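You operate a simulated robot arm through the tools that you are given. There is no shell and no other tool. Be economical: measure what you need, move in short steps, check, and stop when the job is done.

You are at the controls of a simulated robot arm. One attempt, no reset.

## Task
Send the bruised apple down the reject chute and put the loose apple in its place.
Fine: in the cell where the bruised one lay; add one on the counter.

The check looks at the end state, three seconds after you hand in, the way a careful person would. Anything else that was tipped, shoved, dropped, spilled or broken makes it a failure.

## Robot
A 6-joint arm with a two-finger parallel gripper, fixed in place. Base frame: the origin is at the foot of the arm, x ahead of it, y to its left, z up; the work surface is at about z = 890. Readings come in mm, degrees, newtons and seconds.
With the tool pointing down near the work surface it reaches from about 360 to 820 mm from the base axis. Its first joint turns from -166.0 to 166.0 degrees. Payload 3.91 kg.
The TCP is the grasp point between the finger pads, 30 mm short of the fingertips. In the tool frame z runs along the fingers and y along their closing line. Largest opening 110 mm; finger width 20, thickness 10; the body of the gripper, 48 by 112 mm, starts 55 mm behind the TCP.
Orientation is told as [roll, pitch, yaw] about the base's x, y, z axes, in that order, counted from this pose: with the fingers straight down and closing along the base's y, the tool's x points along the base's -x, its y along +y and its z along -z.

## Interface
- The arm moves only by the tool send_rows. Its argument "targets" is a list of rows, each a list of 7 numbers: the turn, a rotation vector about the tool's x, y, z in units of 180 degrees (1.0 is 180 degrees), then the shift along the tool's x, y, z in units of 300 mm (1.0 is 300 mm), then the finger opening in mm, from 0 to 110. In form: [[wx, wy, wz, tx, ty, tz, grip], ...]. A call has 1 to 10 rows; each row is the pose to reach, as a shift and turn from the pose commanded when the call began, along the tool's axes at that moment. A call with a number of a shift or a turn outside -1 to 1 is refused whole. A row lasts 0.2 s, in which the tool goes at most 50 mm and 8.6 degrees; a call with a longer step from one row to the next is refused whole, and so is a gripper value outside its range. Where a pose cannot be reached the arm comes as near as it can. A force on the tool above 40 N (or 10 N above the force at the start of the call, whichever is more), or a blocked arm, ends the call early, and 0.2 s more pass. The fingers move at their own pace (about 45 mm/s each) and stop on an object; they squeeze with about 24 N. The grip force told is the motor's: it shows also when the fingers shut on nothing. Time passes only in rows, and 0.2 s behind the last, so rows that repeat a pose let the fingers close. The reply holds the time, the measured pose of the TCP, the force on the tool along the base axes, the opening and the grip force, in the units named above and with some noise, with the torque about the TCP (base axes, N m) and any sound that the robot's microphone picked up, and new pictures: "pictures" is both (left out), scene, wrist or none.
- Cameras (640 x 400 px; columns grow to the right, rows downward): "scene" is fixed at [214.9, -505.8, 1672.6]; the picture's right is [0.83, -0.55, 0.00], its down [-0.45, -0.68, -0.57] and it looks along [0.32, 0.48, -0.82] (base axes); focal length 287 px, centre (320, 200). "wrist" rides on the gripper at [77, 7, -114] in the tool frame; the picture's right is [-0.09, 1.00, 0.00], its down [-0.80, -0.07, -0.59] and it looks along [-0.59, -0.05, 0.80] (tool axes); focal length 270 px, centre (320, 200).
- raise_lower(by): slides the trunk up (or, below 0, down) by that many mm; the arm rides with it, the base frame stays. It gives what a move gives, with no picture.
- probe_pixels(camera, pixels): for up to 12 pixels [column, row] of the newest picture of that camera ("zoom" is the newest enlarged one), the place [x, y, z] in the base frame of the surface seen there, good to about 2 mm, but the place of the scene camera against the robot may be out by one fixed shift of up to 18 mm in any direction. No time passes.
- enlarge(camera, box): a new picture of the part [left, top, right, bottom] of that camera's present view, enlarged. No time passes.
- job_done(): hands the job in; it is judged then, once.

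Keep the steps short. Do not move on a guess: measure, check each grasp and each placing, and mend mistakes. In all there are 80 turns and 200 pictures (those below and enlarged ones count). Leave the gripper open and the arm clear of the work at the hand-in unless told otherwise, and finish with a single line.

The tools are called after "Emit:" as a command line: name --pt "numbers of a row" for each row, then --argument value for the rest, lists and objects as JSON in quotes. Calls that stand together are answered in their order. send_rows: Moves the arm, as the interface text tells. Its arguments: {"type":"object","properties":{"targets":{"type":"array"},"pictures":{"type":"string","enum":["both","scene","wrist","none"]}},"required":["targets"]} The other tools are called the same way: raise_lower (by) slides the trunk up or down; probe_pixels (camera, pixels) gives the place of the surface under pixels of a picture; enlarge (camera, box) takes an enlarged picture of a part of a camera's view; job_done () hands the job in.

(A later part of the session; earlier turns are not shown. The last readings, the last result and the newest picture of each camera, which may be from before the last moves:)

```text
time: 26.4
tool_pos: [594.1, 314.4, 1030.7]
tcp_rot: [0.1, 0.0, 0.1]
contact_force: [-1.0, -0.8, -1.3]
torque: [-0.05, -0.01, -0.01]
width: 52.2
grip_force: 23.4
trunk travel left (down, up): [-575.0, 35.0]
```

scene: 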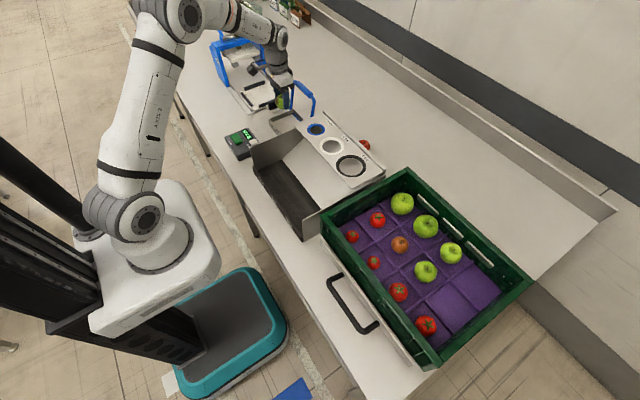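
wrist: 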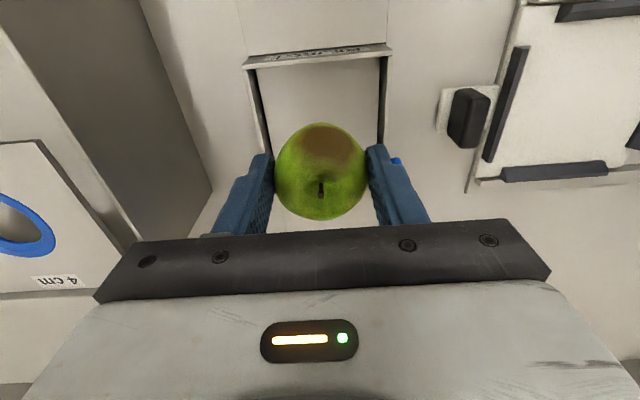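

Clearance is fine. I'll lower to z≈941, slowly at the end.

Emit:
send_rows --pt "0 0 0 0 0 0.12 40" --pt "0 0 0 0 0 0.22 40" --pt "0 0 0 0 0 0.26 40" --pt "0 0 0 0 0 0.28 40" --pt "0 0 0 0 0 0.298 40" --pictures "both"

```text
time: 27.6
tool_pos: [593.6, 313.6, 941.6]
tcp_rot: [0.0, 0.0, 0.1]
contact_force: [0.1, 1.0, -0.6]
torque: [0.01, 0.0, 0.02]
width: 52.7
grip_force: 23.6
trunk travel left (down, up): [-575.0, 35.0]
```

scene: 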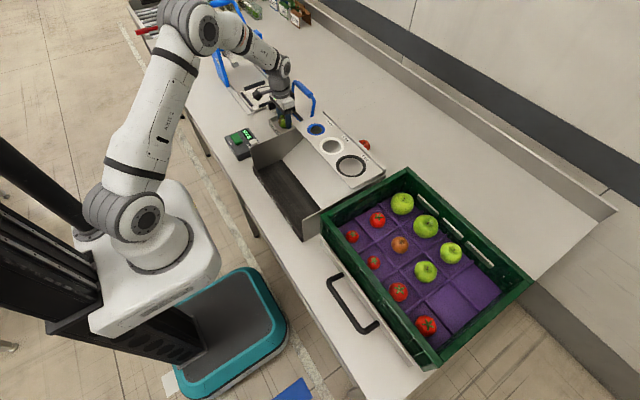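
wrist: 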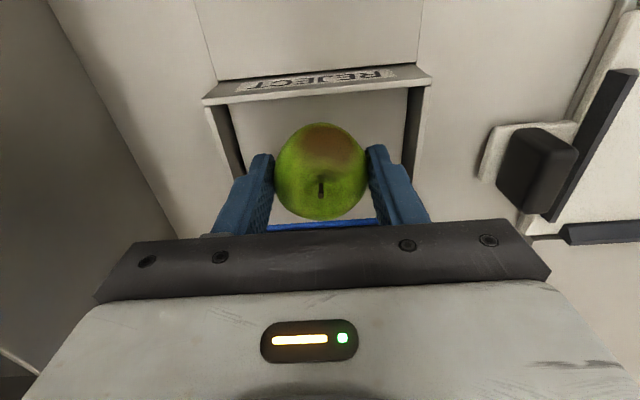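

No contact yet; it should be about 3 mm above the flap. I'll lower in 1.5 mm steps.

Emit:
send_rows --pt "0 0 0 0 0 0.005 40" --pt "0 0 0 0 0 0.01 40" --pt "0 0 0 0 0 0.014 40" --pt "0 0 0 0 0 0.014 40" --pictures "none"

```text
time: 28.6
tool_pos: [593.4, 314.7, 938.4]
tcp_rot: [0.1, 0.1, 0.0]
contact_force: [0.9, 0.0, 4.0]
torque: [0.01, -0.08, 0.03]
width: 52.5
grip_force: 23.9
trunk travel left (down, up): [-575.0, 35.0]
```

The 4 N upward says the apple is touching the flap. I'll open to 72.

Emit:
send_rows --pt "0 0 0 0 0 0.012 58" --pt "0 0 0 0 0 0.01 72" --pt "0 0 0 0 0 0.01 72" --pt "0 0 0 0 0 0.01 72" --pictures "wrist"

```text
time: 29.6
tool_pos: [591.9, 314.1, 934.0]
tcp_rot: [0.0, 0.0, 0.0]
contact_force: [0.1, 0.6, -0.3]
torque: [0.0, 0.04, 0.0]
width: 72.3
grip_force: 0.0
trunk travel left (down, up): [-575.0, 35.0]
```

wrist: 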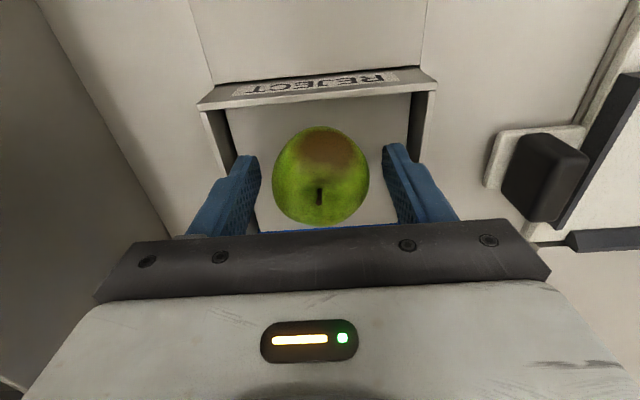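

The apple rests on the flap. I'll rise straight up, then go over the hoop with closed fingers.

Emit:
send_rows --pt "0 0 0 0 0 -0.1 72" --pt "0 0 0 0 0 -0.25 72" --pt "0 0 0 0 0 -0.4 72" --pt "0 0 0 0 0 -0.55 40" --pt "0 0 0 0 0 -0.62 0" --pt "0 0 0 -0.14 0 -0.62 0" --pt "0 0 0 -0.29 0 -0.62 0" --pt "0 0 0 -0.43 0 -0.62 0" --pt "0 0 0 -0.43 0 -0.62 0" --pictures "both"

```text
time: 31.6
tool_pos: [721.3, 313.9, 1121.8]
tcp_rot: [0.0, 0.0, 0.0]
contact_force: [0.1, 0.4, 0.4]
torque: [0.0, -0.02, -0.02]
width: 0.1
grip_force: 23.9
trunk travel left (down, up): [-575.0, 35.0]
```

scene: 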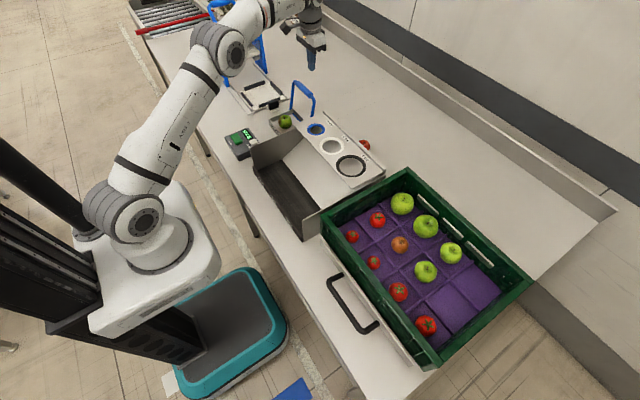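
wrist: 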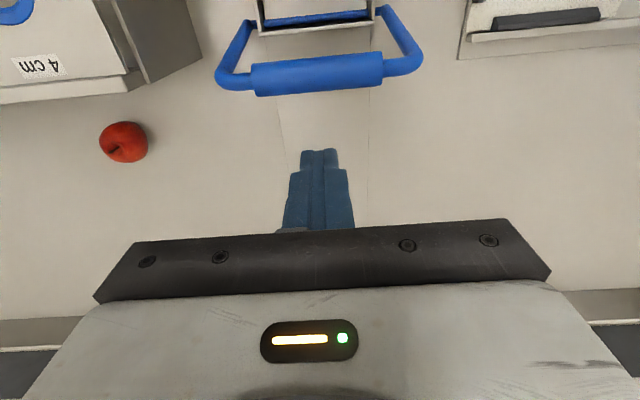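

I'll lower behind the bar again.

Emit:
send_rows --pt "0 0 0 0 0 0.12 0" --pt "0 0 0 0 0 0.22 0" --pt "0 0 0 0 0 0.28 0" --pictures "none"

Emit:
send_rows --pt "0 0 0 0.05 0 0 0" --pt "0 0 0 0.1 0 0 0" --pt "0 0 0 0.15 0 0 0" --pt "0 0 0 0.2 0 0 0" --pt "0 0 0 0.26 0 0.01 0" --pt "0 0 0 0.32 0 0.02 0" --pt "0 0 0 0.38 0 0.04 0" --pt "0 0 0 0.43 0 0.06 0" --pt "0 0 0 0.48 0 0.09 0" --pt "0 0 0 0.48 0 0.09 0" --pictures "both"

```text
time: 32.4
tool_pos: [721.5, 314.8, 1036.1]
tcp_rot: [0.1, 0.0, 0.0]
contact_force: [-0.1, 0.8, -0.2]
torque: [-0.01, 0.0, 0.03]
width: 0.0
grip_force: 24.6
trunk travel left (down, up): [-575.0, 35.0]
```

```text
time: 34.6
tool_pos: [577.9, 314.7, 1009.4]
tcp_rot: [-0.1, 0.0, 0.0]
contact_force: [5.9, -0.3, -1.2]
torque: [0.03, -0.18, 0.01]
width: 0.0
grip_force: 23.8
trunk travel left (down, up): [-575.0, 35.0]
```

scene: 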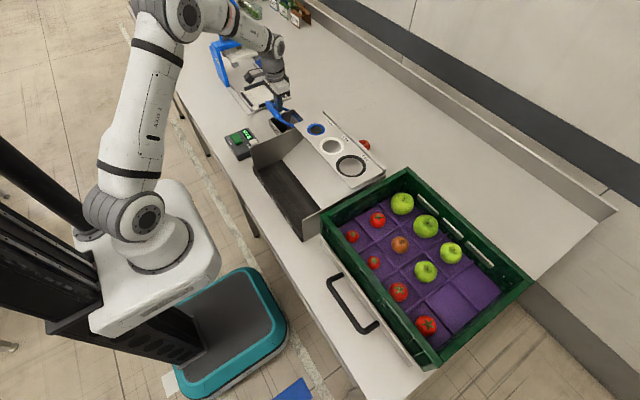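
wrist: 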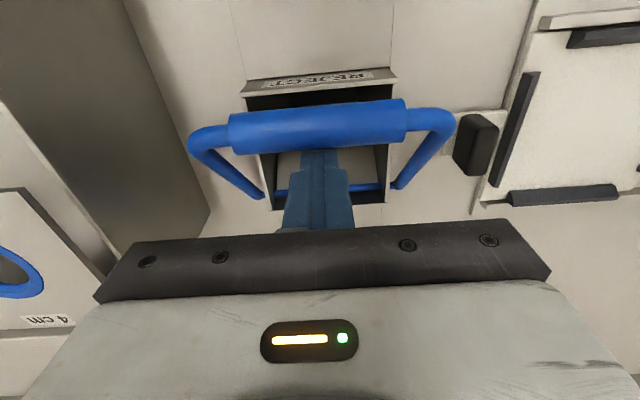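

The flap is well open and no apple is visible. I'll wait a moment, then ease the hoop back.

Emit:
send_rows --pt "0 0 0 0 0 0 0" --pt "0 0 0 0 0 0 0" --pt "0 0 0 -0.06 0 -0.03 0" --pt "0 0 0 -0.14 0 -0.06 0" --pt "0 0 0 -0.24 0 -0.08 0" --pt "0 0 0 -0.34 0 -0.09 0" --pt "0 0 0 -0.42 0 -0.09 0" --pt "0 0 0 -0.48 0 -0.09 0" --pt "0 0 0 -0.48 0 -0.24 0" --pt "0 0 0 -0.48 0 -0.39 0" --pictures "both"

Emit:
enlarge --camera "scene" --box '[220, 70, 330, 165]'

```text
time: 36.8
tool_pos: [721.2, 314.4, 1126.5]
tcp_rot: [0.0, 0.1, 0.0]
contact_force: [0.3, -0.7, 0.2]
torque: [0.02, 0.03, 0.02]
width: 0.0
grip_force: 24.5
trunk travel left (down, up): [-575.0, 35.0]
```

scene: 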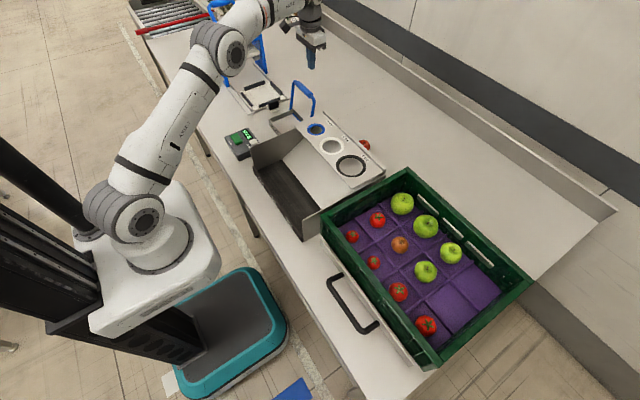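
wrist: 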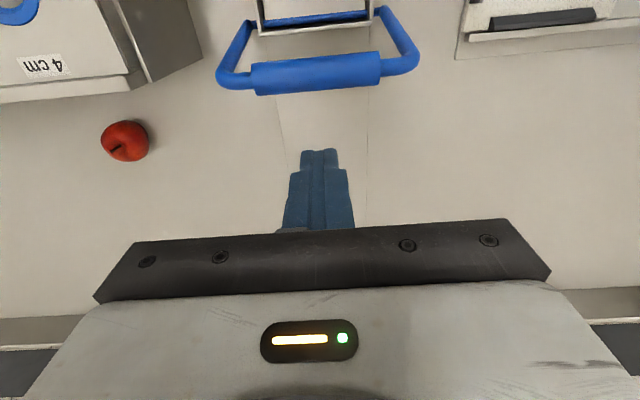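

```text
4.21 times, centred on (275, 118) of scene
```

zoom: 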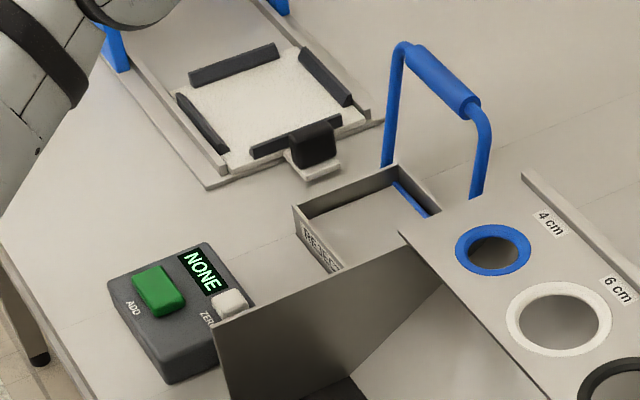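

The flap is empty and closed, so the bruised apple is down. Next is the loose apple. The sloped gauge lip is close to where the wrist camera would be, so I'll turn the tool 90° so the camera sits to +y. First I'll measure the apple and the lip.

Emit:
probe_pixels --camera "wrist" --pixels '[[126, 132], [126, 140], [110, 140], [142, 140], [126, 122], [126, 158], [120, 85], [195, 45], [60, 95], [130, 70], [40, 65], [20, 98]]'

Emit:
enlarge --camera "wrist" --box '[0, 0, 220, 200]'

```text
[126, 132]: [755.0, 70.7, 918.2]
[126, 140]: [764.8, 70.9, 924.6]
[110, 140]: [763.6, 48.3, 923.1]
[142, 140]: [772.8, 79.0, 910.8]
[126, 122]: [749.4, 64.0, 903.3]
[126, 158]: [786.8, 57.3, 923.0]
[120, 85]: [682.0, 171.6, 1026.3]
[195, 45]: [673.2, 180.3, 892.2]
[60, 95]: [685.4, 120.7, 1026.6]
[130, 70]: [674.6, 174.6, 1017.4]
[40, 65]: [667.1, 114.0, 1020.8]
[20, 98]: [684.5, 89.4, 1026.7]
```

```text
2.00 times, centred on (110, 100) of wrist
```

zoom: 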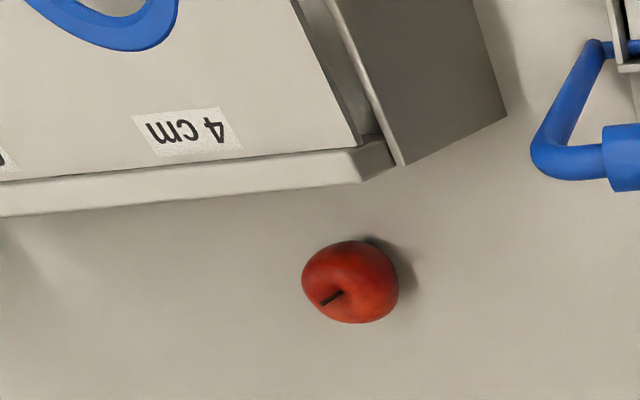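

The lip ends at x≈686 (z 1027) and the apple centre is about (770,60), ~47 mm across. I'll turn +90° about the tool axis while moving to y≈90.

Emit:
send_rows --pt "0 0 0.045 0 -0.08 0 0" --pt "0 0 0.09 0 -0.16 0 0" --pt "0 0 0.135 0 -0.24 0 30" --pt "0 0 0.18 0 -0.32 0 50" --pt "0 0 0.225 0 -0.4 0 75" --pt "0 0 0.27 0 -0.48 0 75" --pt "0 0 0.315 0 -0.56 0 75" --pt "0 0 0.36 0 -0.64 0 75" --pt "0 0 0.405 0 -0.7 0 75" --pt "0 0 0.45 0 -0.75 0 75" --pictures "both"

```text
time: 39.0
tool_pos: [721.9, 88.5, 1127.4]
tcp_rot: [0.0, 0.0, -81.1]
contact_force: [0.2, 0.1, 0.2]
torque: [-0.01, 0.02, 0.0]
width: 75.3
grip_force: 0.0
trunk travel left (down, up): [-575.0, 35.0]
```

scene: 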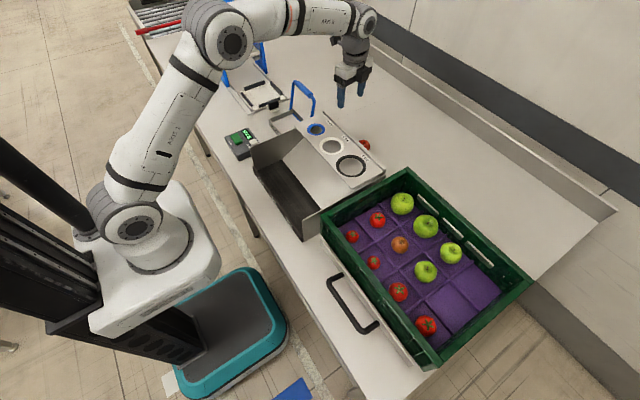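
wrist: 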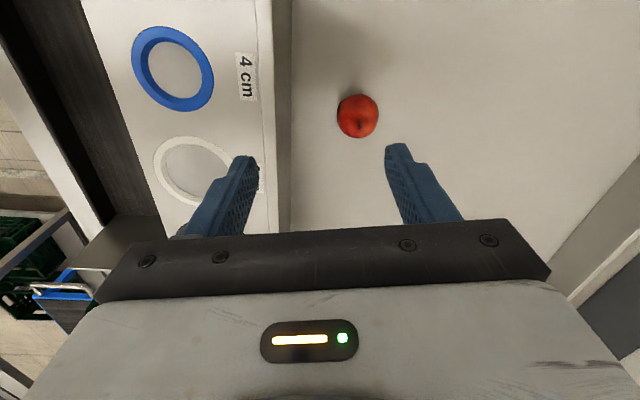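

Turned 81°. I'll measure the apple again from here.

Emit:
probe_pixels --camera "wrist" --pixels '[[358, 116], [358, 105], [358, 128], [341, 116], [375, 116], [358, 97], [358, 136], [420, 116]]'

Emit:
enlarge --camera "wrist" --box '[300, 70, 420, 160]'

```text
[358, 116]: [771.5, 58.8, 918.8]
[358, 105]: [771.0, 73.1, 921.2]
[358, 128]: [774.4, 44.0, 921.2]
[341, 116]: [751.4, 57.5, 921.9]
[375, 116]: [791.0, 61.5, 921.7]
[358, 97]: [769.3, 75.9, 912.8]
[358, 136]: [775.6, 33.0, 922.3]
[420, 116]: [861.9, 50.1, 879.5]
```

```text
4.44 times, centred on (360, 115) of wrist
```

zoom: 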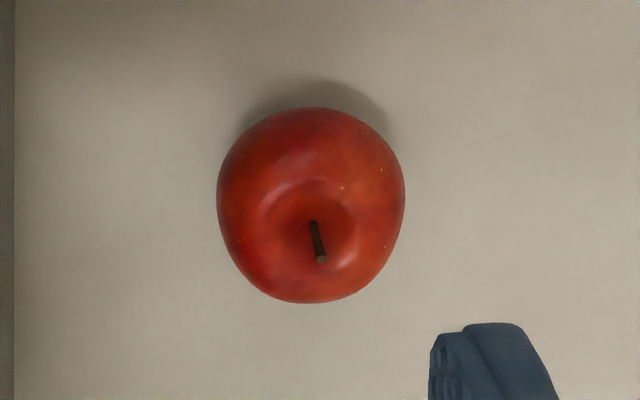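

The apple centre is about (771.5,56), ~54 mm wide. I'll finish the turn to 90° and move above it at z≈1065.

Emit:
send_rows --pt "0 0 0.025 -0.06 0.07 0.05 76" --pt "0 0 0.05 -0.133 0.146 0.1 76" --pt "0 0 0.05 -0.133 0.146 0.2 76" --pictures "both"

```text
time: 39.8
tool_pos: [771.5, 57.0, 1068.0]
tcp_rot: [-0.1, 0.0, -90.0]
contact_force: [-0.1, -0.3, 0.4]
torque: [-0.03, 0.02, -0.04]
width: 76.0
grip_force: 0.0
trunk travel left (down, up): [-575.0, 35.0]
```

scene: 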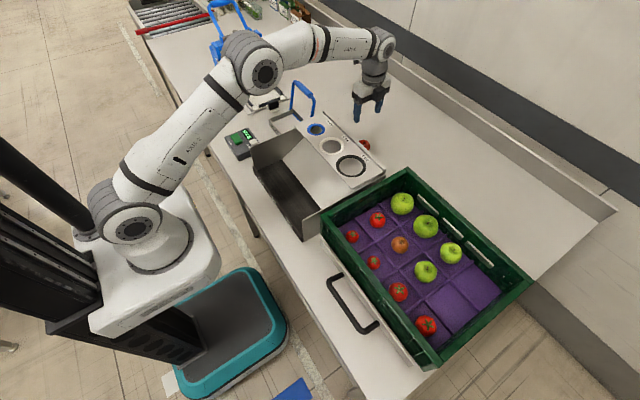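
wrist: 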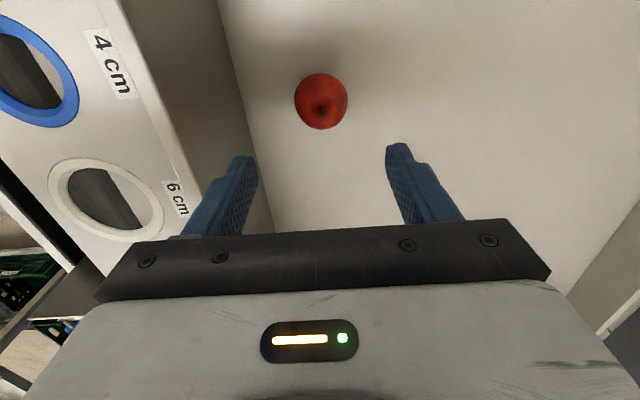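

The view confirms the apple at about (772.5,54). I'll descend to z≈922.

Emit:
send_rows --pt "0 0 0 -0.01 0.003 0.12 76" --pt "0 0 0 -0.01 0.003 0.25 76" --pt "0 0 0 -0.01 0.003 0.36 76" --pt "0 0 0 -0.01 0.003 0.44 76" --pt "0 0 0 -0.01 0.003 0.487 76" --pictures "both"

```text
time: 41.0
tool_pos: [771.7, 54.4, 918.9]
tcp_rot: [-0.1, 0.0, -90.0]
contact_force: [0.4, 0.4, 0.1]
torque: [0.0, 0.0, 0.01]
width: 76.4
grip_force: 0.2
trunk travel left (down, up): [-575.0, 35.0]
```

scene: 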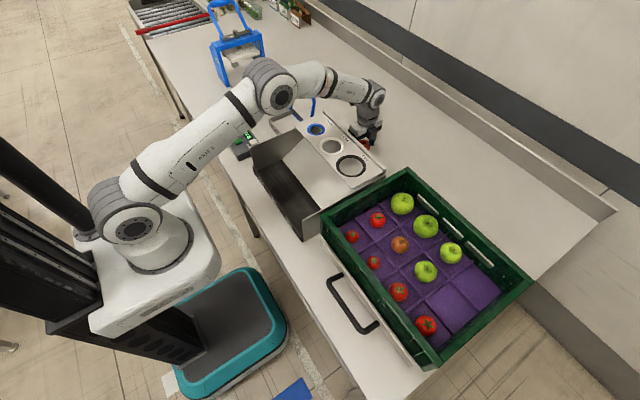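
wrist: 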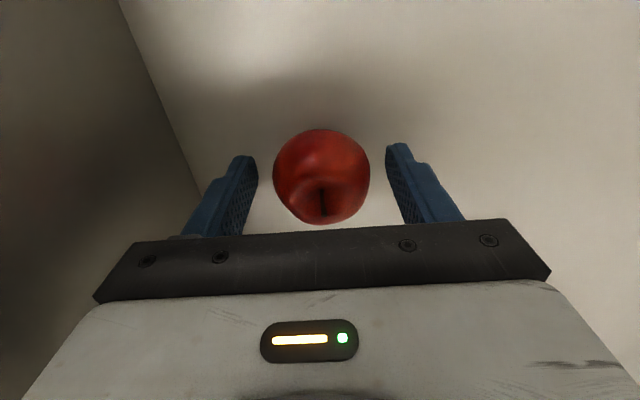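

The apple is centred between the fingers at (321,176). I'll close.

Emit:
send_rows --pt "0 0 0 0 0 -0.004 60" --pt "0 0 0 0 0 -0.004 42" --pt "0 0 0 0 0 -0.004 42" --pt "0 0 0 0 0 -0.004 42" --pt "0 0 0 0 0 -0.004 42" --pictures "none"

Emit:
send_rows --pt "0 0 0 0 0 -0.03 42" --pt "0 0 0 0 0 -0.1 42" --pt "0 0 0 0 0 -0.25 42" --pt "0 0 0 0 0 -0.4 42" --pt "0 0 0 0 0 -0.5 42" --pictures "both"

```text
time: 42.2
tool_pos: [771.4, 54.5, 921.1]
tcp_rot: [0.0, 0.0, -90.0]
contact_force: [0.1, -0.6, 0.5]
torque: [0.0, 0.0, 0.01]
width: 52.4
grip_force: 23.9
trunk travel left (down, up): [-575.0, 35.0]
```

```text
time: 43.4
tool_pos: [771.2, 54.0, 1072.3]
tcp_rot: [0.0, 0.0, -90.0]
contact_force: [0.2, -0.2, -1.0]
torque: [0.0, -0.09, 0.0]
width: 52.1
grip_force: 23.9
trunk travel left (down, up): [-575.0, 35.0]
```

scene: 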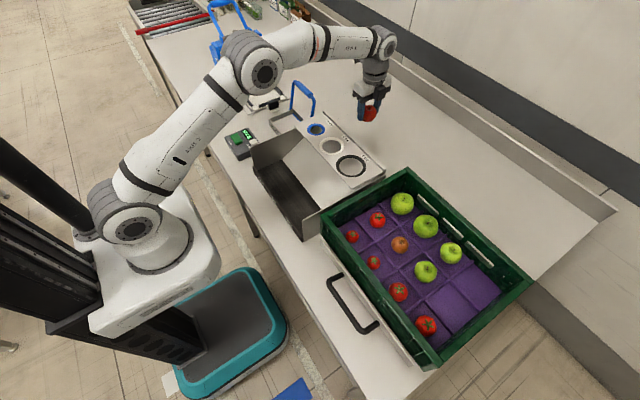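
wrist: 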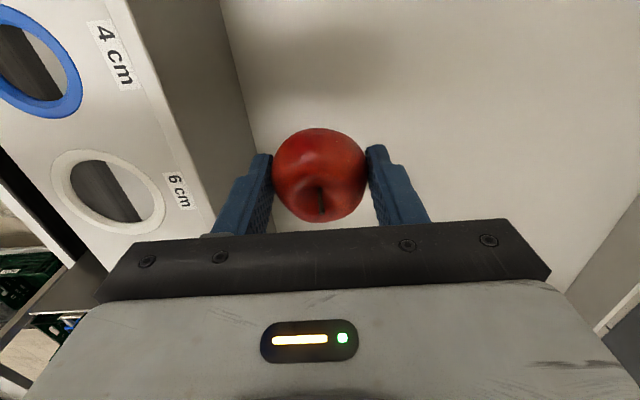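

Held at 52 mm. I'll carry it at z≈1135 toward above the target cell (578,−512).

Emit:
send_rows --pt "0 0 0 0 0 -0.1 42" --pt "0 0 0 -0.05 -0.05 -0.2 42" --pt "0 0 0 -0.17 -0.12 -0.22 42" --pt "0 0 0 -0.3 -0.19 -0.22 42" --pt "0 0 0 -0.43 -0.26 -0.22 42" --pt "0 0 0 -0.56 -0.33 -0.22 42" --pt "0 0 0 -0.69 -0.4 -0.22 42" --pt "0 0 0 -0.82 -0.47 -0.22 42" --pt "0 0 0 -0.95 -0.54 -0.22 42" --pictures "scene"

```text
time: 45.4
tool_pos: [610.0, -231.9, 1137.4]
tcp_rot: [0.0, 0.0, -90.1]
contact_force: [0.5, 0.3, -0.4]
torque: [-0.03, -0.03, 0.0]
width: 52.4
grip_force: 24.7
trunk travel left (down, up): [-575.0, 35.0]
```

scene: 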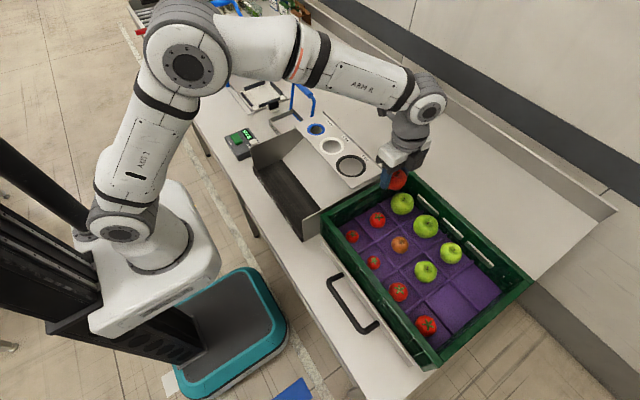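

Going well; continuing to the cell.

Emit:
send_rows --pt "0 0 0 -0.12 -0.015 0 42" --pt "0 0 0 -0.27 -0.03 0 42" --pt "0 0 0 -0.42 -0.045 0 42" --pt "0 0 0 -0.57 -0.06 0 42" --pt "0 0 0 -0.72 -0.08 0 42" --pt "0 0 0 -0.85 -0.1 0 42" --pt "0 0 0 -0.934 -0.105 0 42" --pictures "both"

```text
time: 47.0
tool_pos: [578.6, -512.9, 1137.5]
tcp_rot: [0.0, 0.0, -90.0]
contact_force: [0.4, 1.3, -0.6]
torque: [0.04, 0.01, 0.01]
width: 52.7
grip_force: 23.7
trunk travel left (down, up): [-575.0, 35.0]
```

scene: 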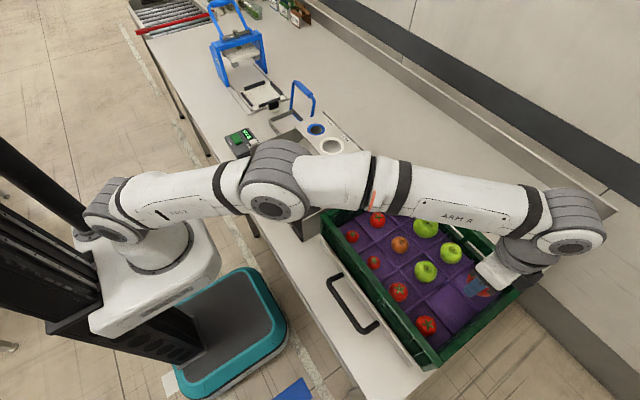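
wrist: 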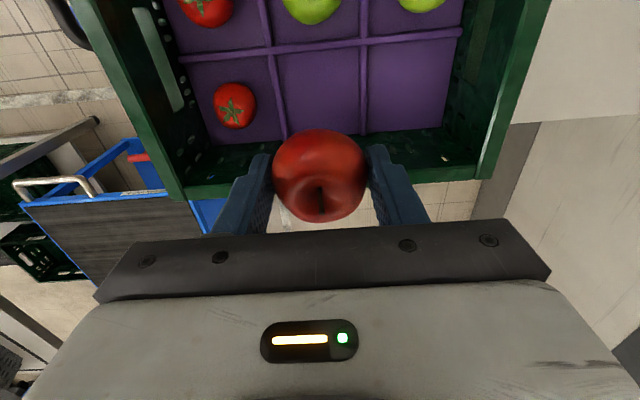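

The target cell (middle, empty) is ahead. I'll probe the ridges bounding it to centre precisely.

Emit:
probe_pixels --camera "wrist" --pixels '[[277, 90], [282, 120], [364, 90], [363, 120], [320, 45], [320, 90], [270, 90], [284, 90], [357, 90], [370, 90], [320, 170], [400, 160]]'

Emit:
enlarge --camera "wrist" --box '[170, 0, 490, 220]'

```text
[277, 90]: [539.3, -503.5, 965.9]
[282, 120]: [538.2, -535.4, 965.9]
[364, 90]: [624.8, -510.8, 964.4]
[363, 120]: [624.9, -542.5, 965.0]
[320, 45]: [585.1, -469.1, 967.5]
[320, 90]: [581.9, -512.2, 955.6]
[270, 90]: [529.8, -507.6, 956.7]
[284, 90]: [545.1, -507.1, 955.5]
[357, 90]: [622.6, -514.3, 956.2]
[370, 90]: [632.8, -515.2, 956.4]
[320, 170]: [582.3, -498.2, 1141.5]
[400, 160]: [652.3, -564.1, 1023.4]
```

```text
1.82 times, centred on (330, 110) of wrist
```

zoom: 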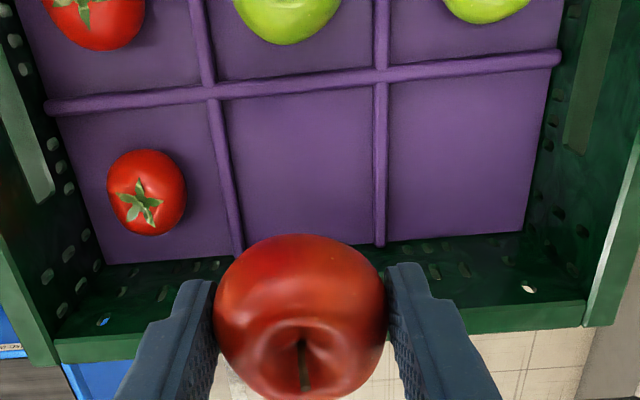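

The cell centre is about (581.5,−513). I'll descend to z≈1003.

Emit:
send_rows --pt "0 0 0 0 0.01 0.12 42" --pt "0 0 0 0 0.01 0.25 42" --pt "0 0 0 0 0.01 0.35 42" --pt "0 0 0 0 0.01 0.42 42" --pt "0 0 0 0 0.01 0.448 42" --pictures "both"

```text
time: 48.2
tool_pos: [583.0, -511.9, 1003.6]
tcp_rot: [0.0, 0.0, -90.0]
contact_force: [-0.5, -0.1, -1.3]
torque: [0.04, 0.02, 0.01]
width: 52.4
grip_force: 24.0
trunk travel left (down, up): [-575.0, 35.0]
```

scene: 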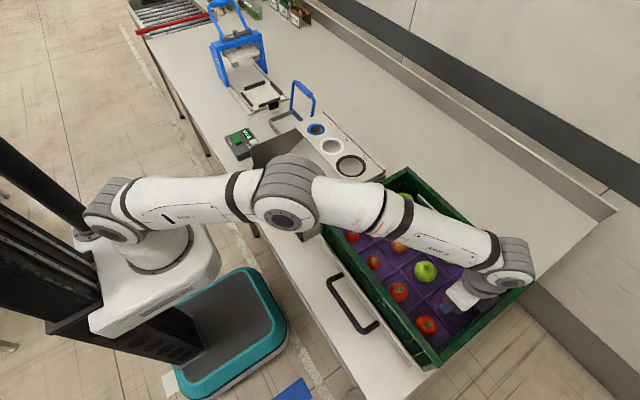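
wrist: 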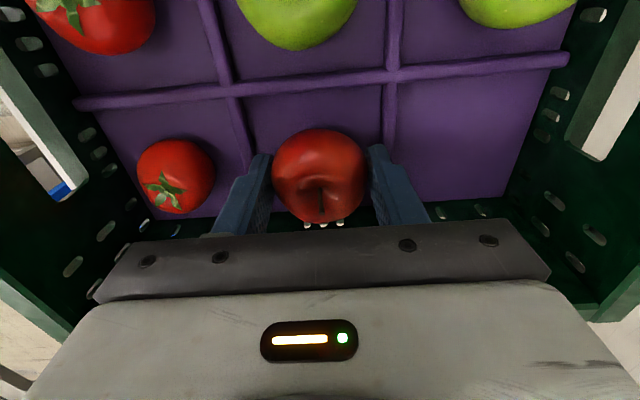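

It's centred over the cell. I'll lower in small steps until contact.

Emit:
send_rows --pt "0 0 0 0 0 0.004 42" --pt "0 0 0 0 0 0.008 42" --pt "0 0 0 0 0 0.012 42" --pt "0 0 0 0 0 0.015 42" --pt "0 0 0 0 0 0.015 42" --pictures "none"

```text
time: 49.4
tool_pos: [581.7, -510.7, 997.9]
tcp_rot: [0.0, -0.1, -89.9]
contact_force: [-0.6, 0.1, -0.4]
torque: [-0.01, -0.01, -0.02]
width: 52.4
grip_force: 24.4
trunk travel left (down, up): [-575.0, 35.0]
```

No contact yet at 998; a little further.

Emit:
send_rows --pt "0 0 0 0 0 0.004 42" --pt "0 0 0 0 0 0.008 42" --pt "0 0 0 0 0 0.008 42" --pictures "none"

```text
time: 50.2
tool_pos: [581.3, -510.8, 995.9]
tcp_rot: [0.0, 0.0, -90.0]
contact_force: [-0.3, 0.0, -0.7]
torque: [0.03, -0.01, -0.02]
width: 52.2
grip_force: 23.6
trunk travel left (down, up): [-575.0, 35.0]
```

Emit:
send_rows --pt "0 0 0 0 0 0.004 42" --pt "0 0 0 0 0 0.007 42" --pt "0 0 0 0 0 0.01 42" --pt "0 0 0 0 0 0.01 42" --pictures "wrist"

```text
time: 51.2
tool_pos: [581.6, -512.7, 994.3]
tcp_rot: [0.1, -0.1, -90.0]
contact_force: [1.8, -1.0, 8.1]
torque: [-0.03, -0.05, 0.06]
width: 52.3
grip_force: 24.1
trunk travel left (down, up): [-575.0, 35.0]
```

wrist: 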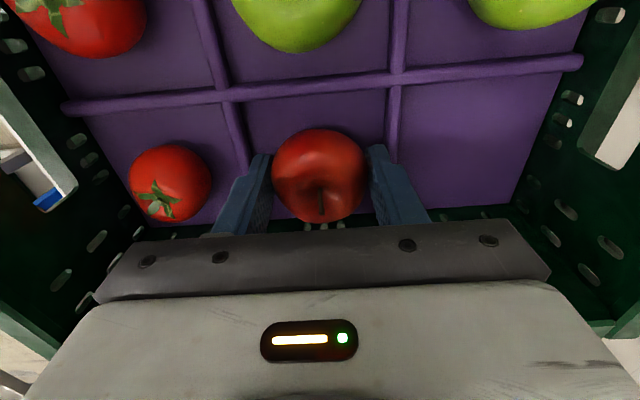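

Contact at 8 N, so the apple is on the cell floor. I'll ease up 1 mm, open modestly to 60, then lift.

Emit:
send_rows --pt "0 0 0 0 0 -0.004 42" --pt "0 0 0 0 0 -0.004 60" --pt "0 0 0 0 0 -0.004 60" --pt "0 0 0 0 0 -0.004 60" --pt "0 0 0 0 0 -0.03 64" --pt "0 0 0 0 0 -0.08 64" --pt "0 0 0 0 0 -0.2 64" --pt "0 0 0 0 0 -0.35 64" --pt "0 0 0 0 0 -0.5 64" --pictures "both"

Emit:
enlarge --camera "wrist" --box '[170, 0, 490, 220]'

```text
time: 53.2
tool_pos: [581.3, -510.7, 1143.8]
tcp_rot: [0.1, 0.0, -90.0]
contact_force: [1.2, -0.3, 0.7]
torque: [-0.02, 0.03, 0.04]
width: 64.2
grip_force: 0.1
trunk travel left (down, up): [-575.0, 35.0]
```

scene: 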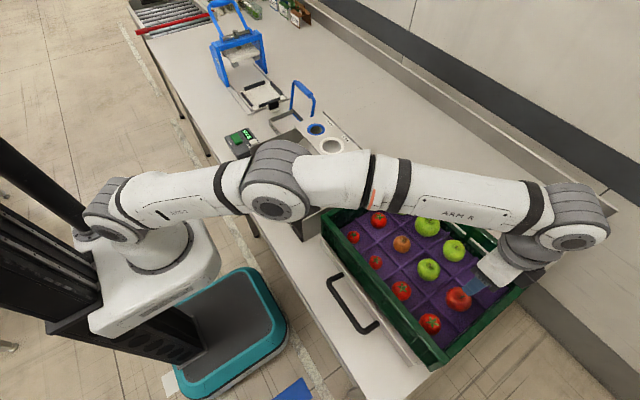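
wrist: 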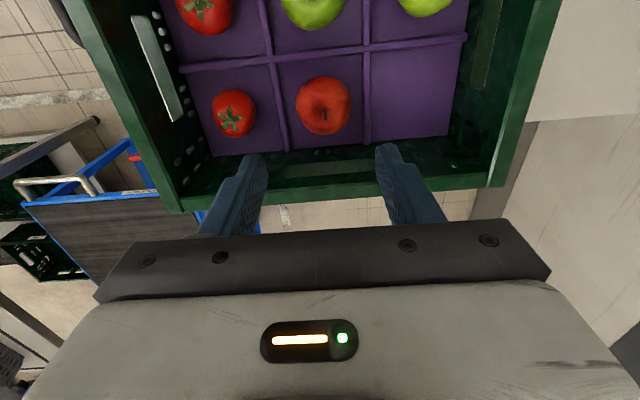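

```text
1.82 times, centred on (330, 110) of wrist
```

zoom: 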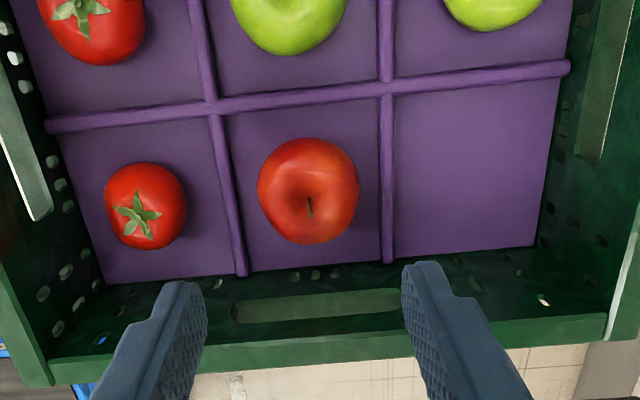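

The apple sits in the cell. But in the scene picture the crate contents seem shifted a few pixels, e.g. the green apple from (425,271) to (429,268). I'll measure the ridges and crate again.

Emit:
probe_pixels --camera "wrist" --pixels '[[283, 110], [367, 100], [320, 53], [275, 80], [367, 70], [323, 105], [530, 60], [110, 60], [300, 200], [400, 195]]'

Emit:
enlarge --camera "scene" --box '[310, 160, 540, 370]'

Emit:
probe_pixels --camera "scene" --pixels '[[325, 222], [430, 360], [434, 366], [322, 220], [440, 372]]'

```text
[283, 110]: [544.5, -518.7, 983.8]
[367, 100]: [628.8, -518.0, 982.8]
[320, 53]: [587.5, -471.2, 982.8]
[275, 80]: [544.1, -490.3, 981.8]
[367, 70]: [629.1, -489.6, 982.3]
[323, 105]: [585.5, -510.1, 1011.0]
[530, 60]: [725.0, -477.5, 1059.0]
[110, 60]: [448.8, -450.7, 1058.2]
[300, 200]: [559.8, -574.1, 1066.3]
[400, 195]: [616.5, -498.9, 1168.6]
```

```text
1.90 times, centred on (425, 265) of scene
```

zoom: 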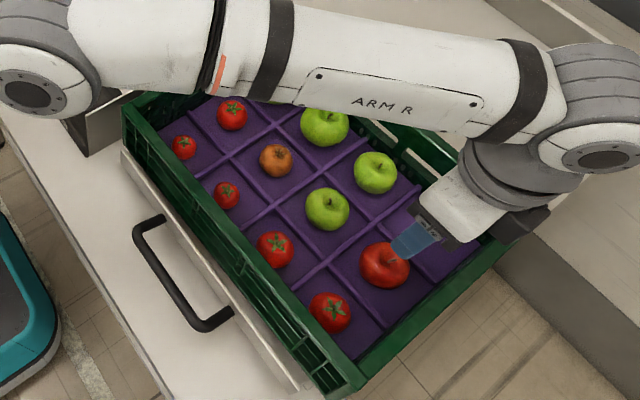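

```text
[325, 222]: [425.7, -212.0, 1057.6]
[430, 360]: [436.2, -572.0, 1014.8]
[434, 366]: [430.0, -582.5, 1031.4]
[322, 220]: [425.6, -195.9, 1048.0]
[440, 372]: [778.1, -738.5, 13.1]
```

The ridges now read z≈983 instead of 966 and the rim about 1060 instead of 1044, so the −y end of the crate appears raised. I'll hold still for a moment and re-measure before touching anything.

Emit:
send_rows --pt "0 0 0 0 0 0 64" --pt "0 0 0 0 0 0 64" --pictures "both"

Emit:
probe_pixels --camera "wrist" --pixels '[[283, 110], [367, 100], [275, 80], [255, 5], [365, 5], [530, 60], [110, 60], [300, 195], [190, 205], [480, 185]]'

Emit:
probe_pixels --camera "scene" --pixels '[[325, 222], [340, 245], [370, 290], [400, 330], [432, 364], [360, 225], [395, 262], [440, 320], [480, 325], [430, 352], [325, 212], [412, 285]]'

Emit:
enlarge --camera "scene" --box '[390, 260, 540, 380]'

```text
time: 53.8
tool_pos: [582.3, -510.4, 1143.3]
tcp_rot: [0.0, 0.0, -90.0]
contact_force: [-0.6, -0.2, 0.0]
torque: [0.0, -0.01, 0.02]
width: 64.1
grip_force: 0.0
trunk travel left (down, up): [-575.0, 35.0]
```

scene: 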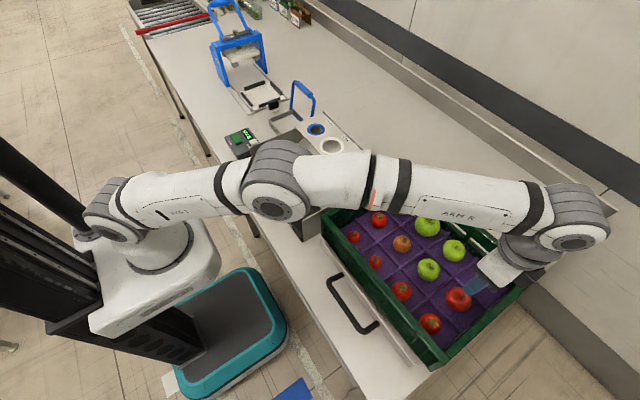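
wrist: 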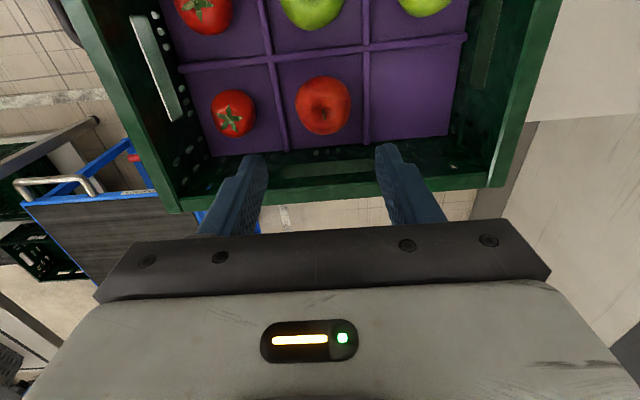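

```text
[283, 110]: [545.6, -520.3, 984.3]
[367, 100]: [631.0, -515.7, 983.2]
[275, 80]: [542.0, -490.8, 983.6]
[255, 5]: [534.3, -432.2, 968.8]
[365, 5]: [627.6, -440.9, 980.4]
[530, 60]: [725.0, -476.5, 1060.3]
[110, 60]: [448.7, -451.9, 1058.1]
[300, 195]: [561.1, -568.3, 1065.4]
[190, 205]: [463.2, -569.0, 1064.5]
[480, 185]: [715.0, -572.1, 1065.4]
```

```text
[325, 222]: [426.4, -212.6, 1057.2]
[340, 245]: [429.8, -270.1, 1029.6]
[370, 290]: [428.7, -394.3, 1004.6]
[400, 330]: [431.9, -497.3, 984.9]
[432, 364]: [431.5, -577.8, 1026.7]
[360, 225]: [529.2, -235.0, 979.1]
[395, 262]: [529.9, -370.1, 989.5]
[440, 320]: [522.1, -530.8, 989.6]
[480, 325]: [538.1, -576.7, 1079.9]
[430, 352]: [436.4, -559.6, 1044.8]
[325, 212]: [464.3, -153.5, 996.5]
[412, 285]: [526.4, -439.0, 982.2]
```

```text
3.33 times, centred on (465, 320) of scene
```

zoom: 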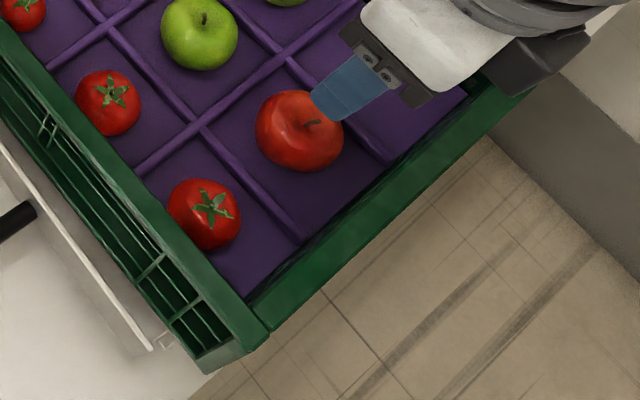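

The −y end is resting about 20 mm high and has moved about 5 mm in x, so the crate is tilted. The fingertips probably caught the ridges when they opened while lifting. I need to see what it is resting on, so I'll rise, back off, and turn the camera to look at that end.

Emit:
send_rows --pt "0 0 0 0 0 -0.1 64" --pt "0 0 -0.04 0 -0.06 -0.2 64" --pt "0 0 -0.085 -0.02 -0.13 -0.223 64" --pt "0 0 -0.13 -0.05 -0.2 -0.223 64" --pt "0 0 -0.175 -0.08 -0.27 -0.223 64" --pt "0 0 -0.22 -0.1 -0.34 -0.223 64" --pt "0 0 -0.265 -0.12 -0.41 -0.223 64" --pt "0 0 -0.31 -0.14 -0.46 -0.223 64" --pt "0 0 -0.355 -0.16 -0.5 -0.223 64" --pt "0 0 -0.4 -0.167 -0.507 -0.223 64" --pictures "both"

Emit:
enlarge --camera "scene" --box '[310, 160, 540, 370]'

```text
time: 56.0
tool_pos: [428.2, -561.6, 1209.3]
tcp_rot: [0.0, 0.0, -17.9]
contact_force: [-0.6, 0.0, -0.1]
torque: [0.0, 0.01, 0.04]
width: 64.0
grip_force: 0.0
trunk travel left (down, up): [-575.0, 35.0]
```

scene: 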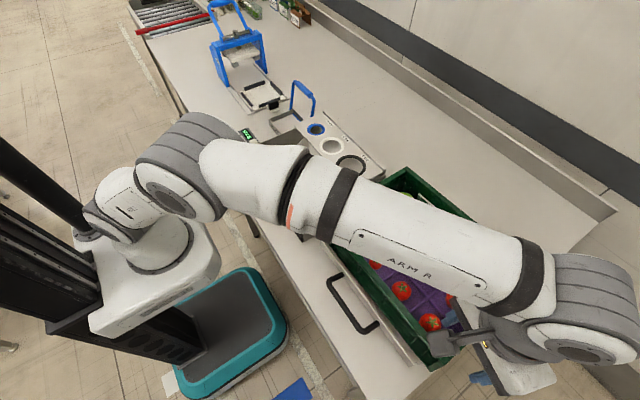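
wrist: 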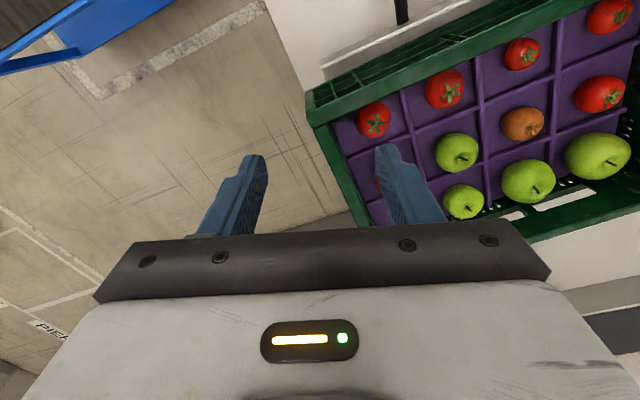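

```text
1.90 times, centred on (425, 265) of scene
```

zoom: 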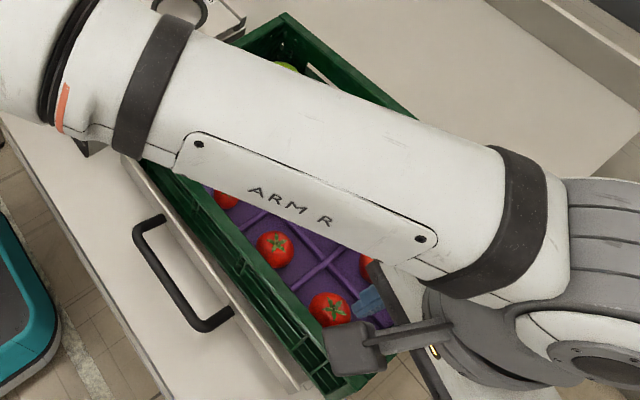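

The crate's −y end overhangs the counter edge. I'll probe the counter edge, the front board and the crate corners.

Emit:
probe_pixels --camera "wrist" --pixels '[[298, 80], [285, 40], [310, 98], [316, 122], [345, 180], [340, 68], [325, 62], [470, 8], [420, 20], [350, 50], [440, 130], [375, 118]]'

Emit:
enlarge --camera "wrist" --box '[250, 0, 490, 150]'

```text
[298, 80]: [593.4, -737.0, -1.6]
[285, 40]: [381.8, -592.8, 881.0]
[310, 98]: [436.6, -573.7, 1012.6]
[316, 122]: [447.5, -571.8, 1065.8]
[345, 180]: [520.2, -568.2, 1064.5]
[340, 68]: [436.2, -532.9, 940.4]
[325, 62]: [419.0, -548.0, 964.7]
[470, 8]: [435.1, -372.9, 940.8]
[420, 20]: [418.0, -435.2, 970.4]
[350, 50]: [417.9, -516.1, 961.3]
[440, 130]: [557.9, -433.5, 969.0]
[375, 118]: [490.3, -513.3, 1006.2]
```

```text
2.67 times, centred on (370, 75) of wrist
```

zoom: 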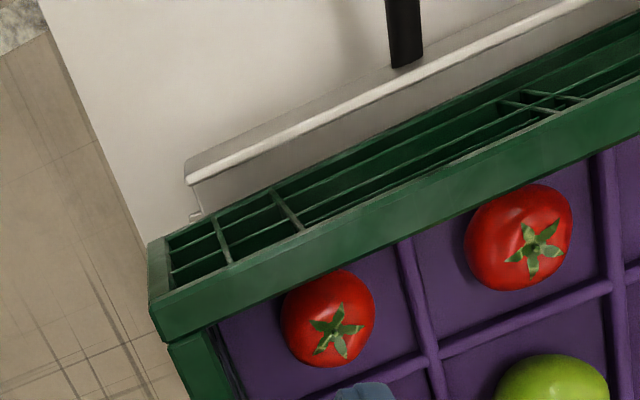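

The crate sits in some tray or stand with a front board. I'll turn further so the camera looks at the −y end from outside.

Emit:
send_rows --pt "0 0 -0.045 0 -0.04 0 64" --pt "0 0 -0.09 0 -0.08 0 64" --pt "0 0 -0.135 0 -0.12 0 64" --pt "0 0 -0.18 0 -0.16 0.03 64" --pt "0 0 -0.225 0 -0.2 0.08 64" --pt "0 0 -0.27 0 -0.24 0.14 64" --pt "0 0 -0.315 0 -0.27 0.2 64" --pt "0 0 -0.36 0 -0.3 0.26 64" --pt "0 0 -0.405 0 -0.32 0.3 64" --pt "0 0 -0.44 0 -0.33 0.3 64" --pictures "both"

Emit:
enlarge --camera "scene" --box '[310, 160, 540, 380]'

```text
time: 58.2
tool_pos: [397.7, -656.6, 1120.0]
tcp_rot: [0.0, 0.0, 61.2]
contact_force: [-0.4, -0.1, -0.6]
torque: [-0.01, -0.03, -0.01]
width: 64.0
grip_force: 0.0
trunk travel left (down, up): [-575.0, 35.0]
```

scene: 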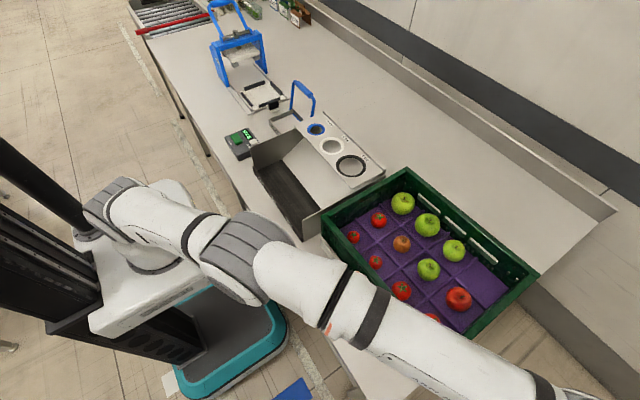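
wrist: 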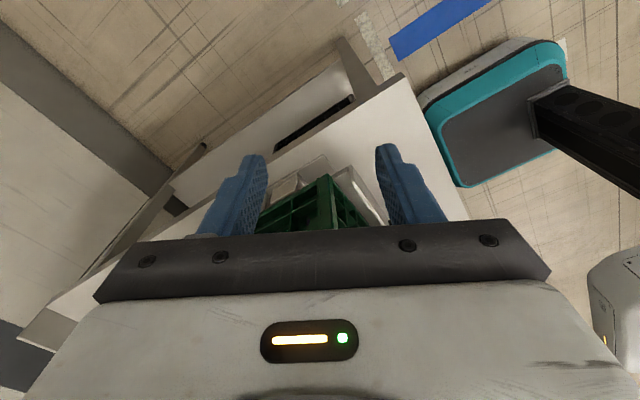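

```text
1.82 times, centred on (425, 270) of scene
```

zoom: 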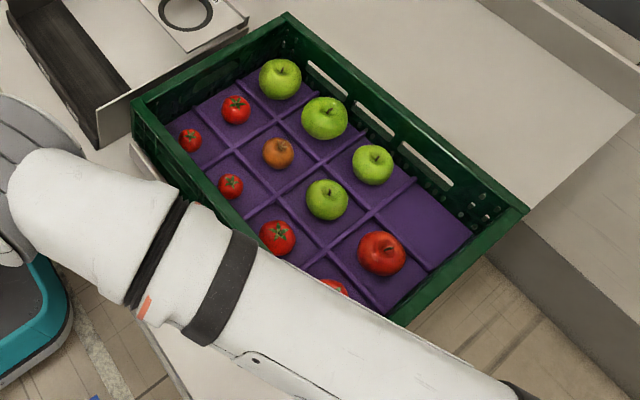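

Emit:
enlarge --camera "wrist" --box '[160, 60, 460, 235]'

Emit:
probe_pixels --camera "wrist" --pixels '[[320, 185], [325, 215], [285, 185], [275, 205], [310, 170], [345, 175], [375, 215], [300, 120], [350, 130], [290, 220]]'

Emit:
probe_pixels --camera "scene" --pixels '[[405, 172], [525, 272], [536, 272], [500, 300], [470, 325], [325, 222], [480, 225], [420, 265], [460, 240], [400, 215], [370, 200], [440, 285]]'

```text
2.13 times, centred on (310, 148) of wrist
```

zoom: 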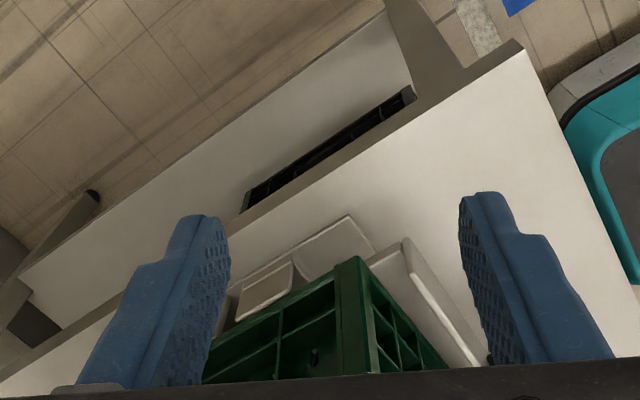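

```text
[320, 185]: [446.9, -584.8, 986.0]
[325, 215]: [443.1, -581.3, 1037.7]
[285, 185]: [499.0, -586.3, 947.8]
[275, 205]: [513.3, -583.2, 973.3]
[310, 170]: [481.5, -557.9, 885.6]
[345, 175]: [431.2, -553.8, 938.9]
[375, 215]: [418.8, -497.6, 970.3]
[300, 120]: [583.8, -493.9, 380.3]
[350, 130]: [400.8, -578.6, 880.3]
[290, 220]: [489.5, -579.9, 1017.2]
```

```text
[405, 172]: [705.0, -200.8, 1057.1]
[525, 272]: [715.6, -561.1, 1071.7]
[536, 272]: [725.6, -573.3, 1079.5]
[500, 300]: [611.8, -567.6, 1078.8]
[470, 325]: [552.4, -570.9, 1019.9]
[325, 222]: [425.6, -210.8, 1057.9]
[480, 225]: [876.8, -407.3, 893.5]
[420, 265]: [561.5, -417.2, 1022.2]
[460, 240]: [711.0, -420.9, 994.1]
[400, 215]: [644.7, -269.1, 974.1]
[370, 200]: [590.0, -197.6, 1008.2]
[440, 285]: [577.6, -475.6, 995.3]
```

A whitish tab is visible under the −y end (around z 948, y −586). I'll tilt the tool 30° so the camera looks more sideways under the crate end.

Emit:
send_rows --pt "0 -0.042 0 0 0 0 64" --pt "0 -0.084 0 0 0 0 64" --pt "0 -0.126 0 0 0 0 64" --pt "0 -0.167 0 0 0 0 64" --pictures "wrist"

Emit:
enlarge --camera "wrist" --box '[160, 20, 480, 220]'

```text
time: 59.2
tool_pos: [374.2, -605.1, 1113.3]
tcp_rot: [0.0, -30.1, 61.2]
contact_force: [0.6, -0.1, 0.1]
torque: [-0.03, -0.03, 0.02]
width: 63.8
grip_force: 0.1
out of reach, approached as far as the arm can: row 2, 3, 4
trunk travel left (down, up): [-575.0, 35.0]
```

wrist: 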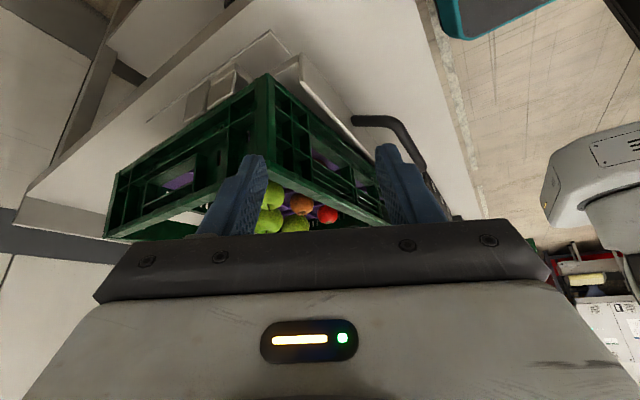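

```text
2.00 times, centred on (320, 120) of wrist
```

zoom: 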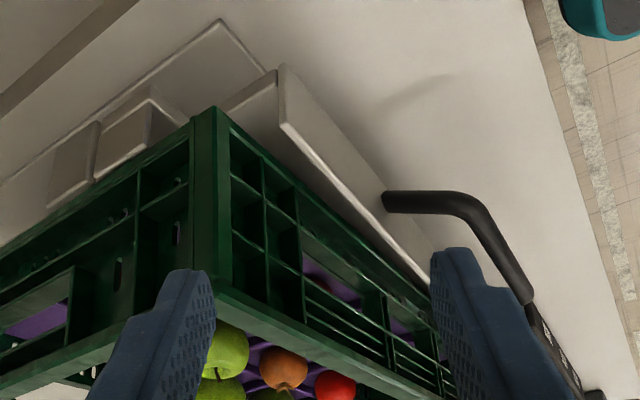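

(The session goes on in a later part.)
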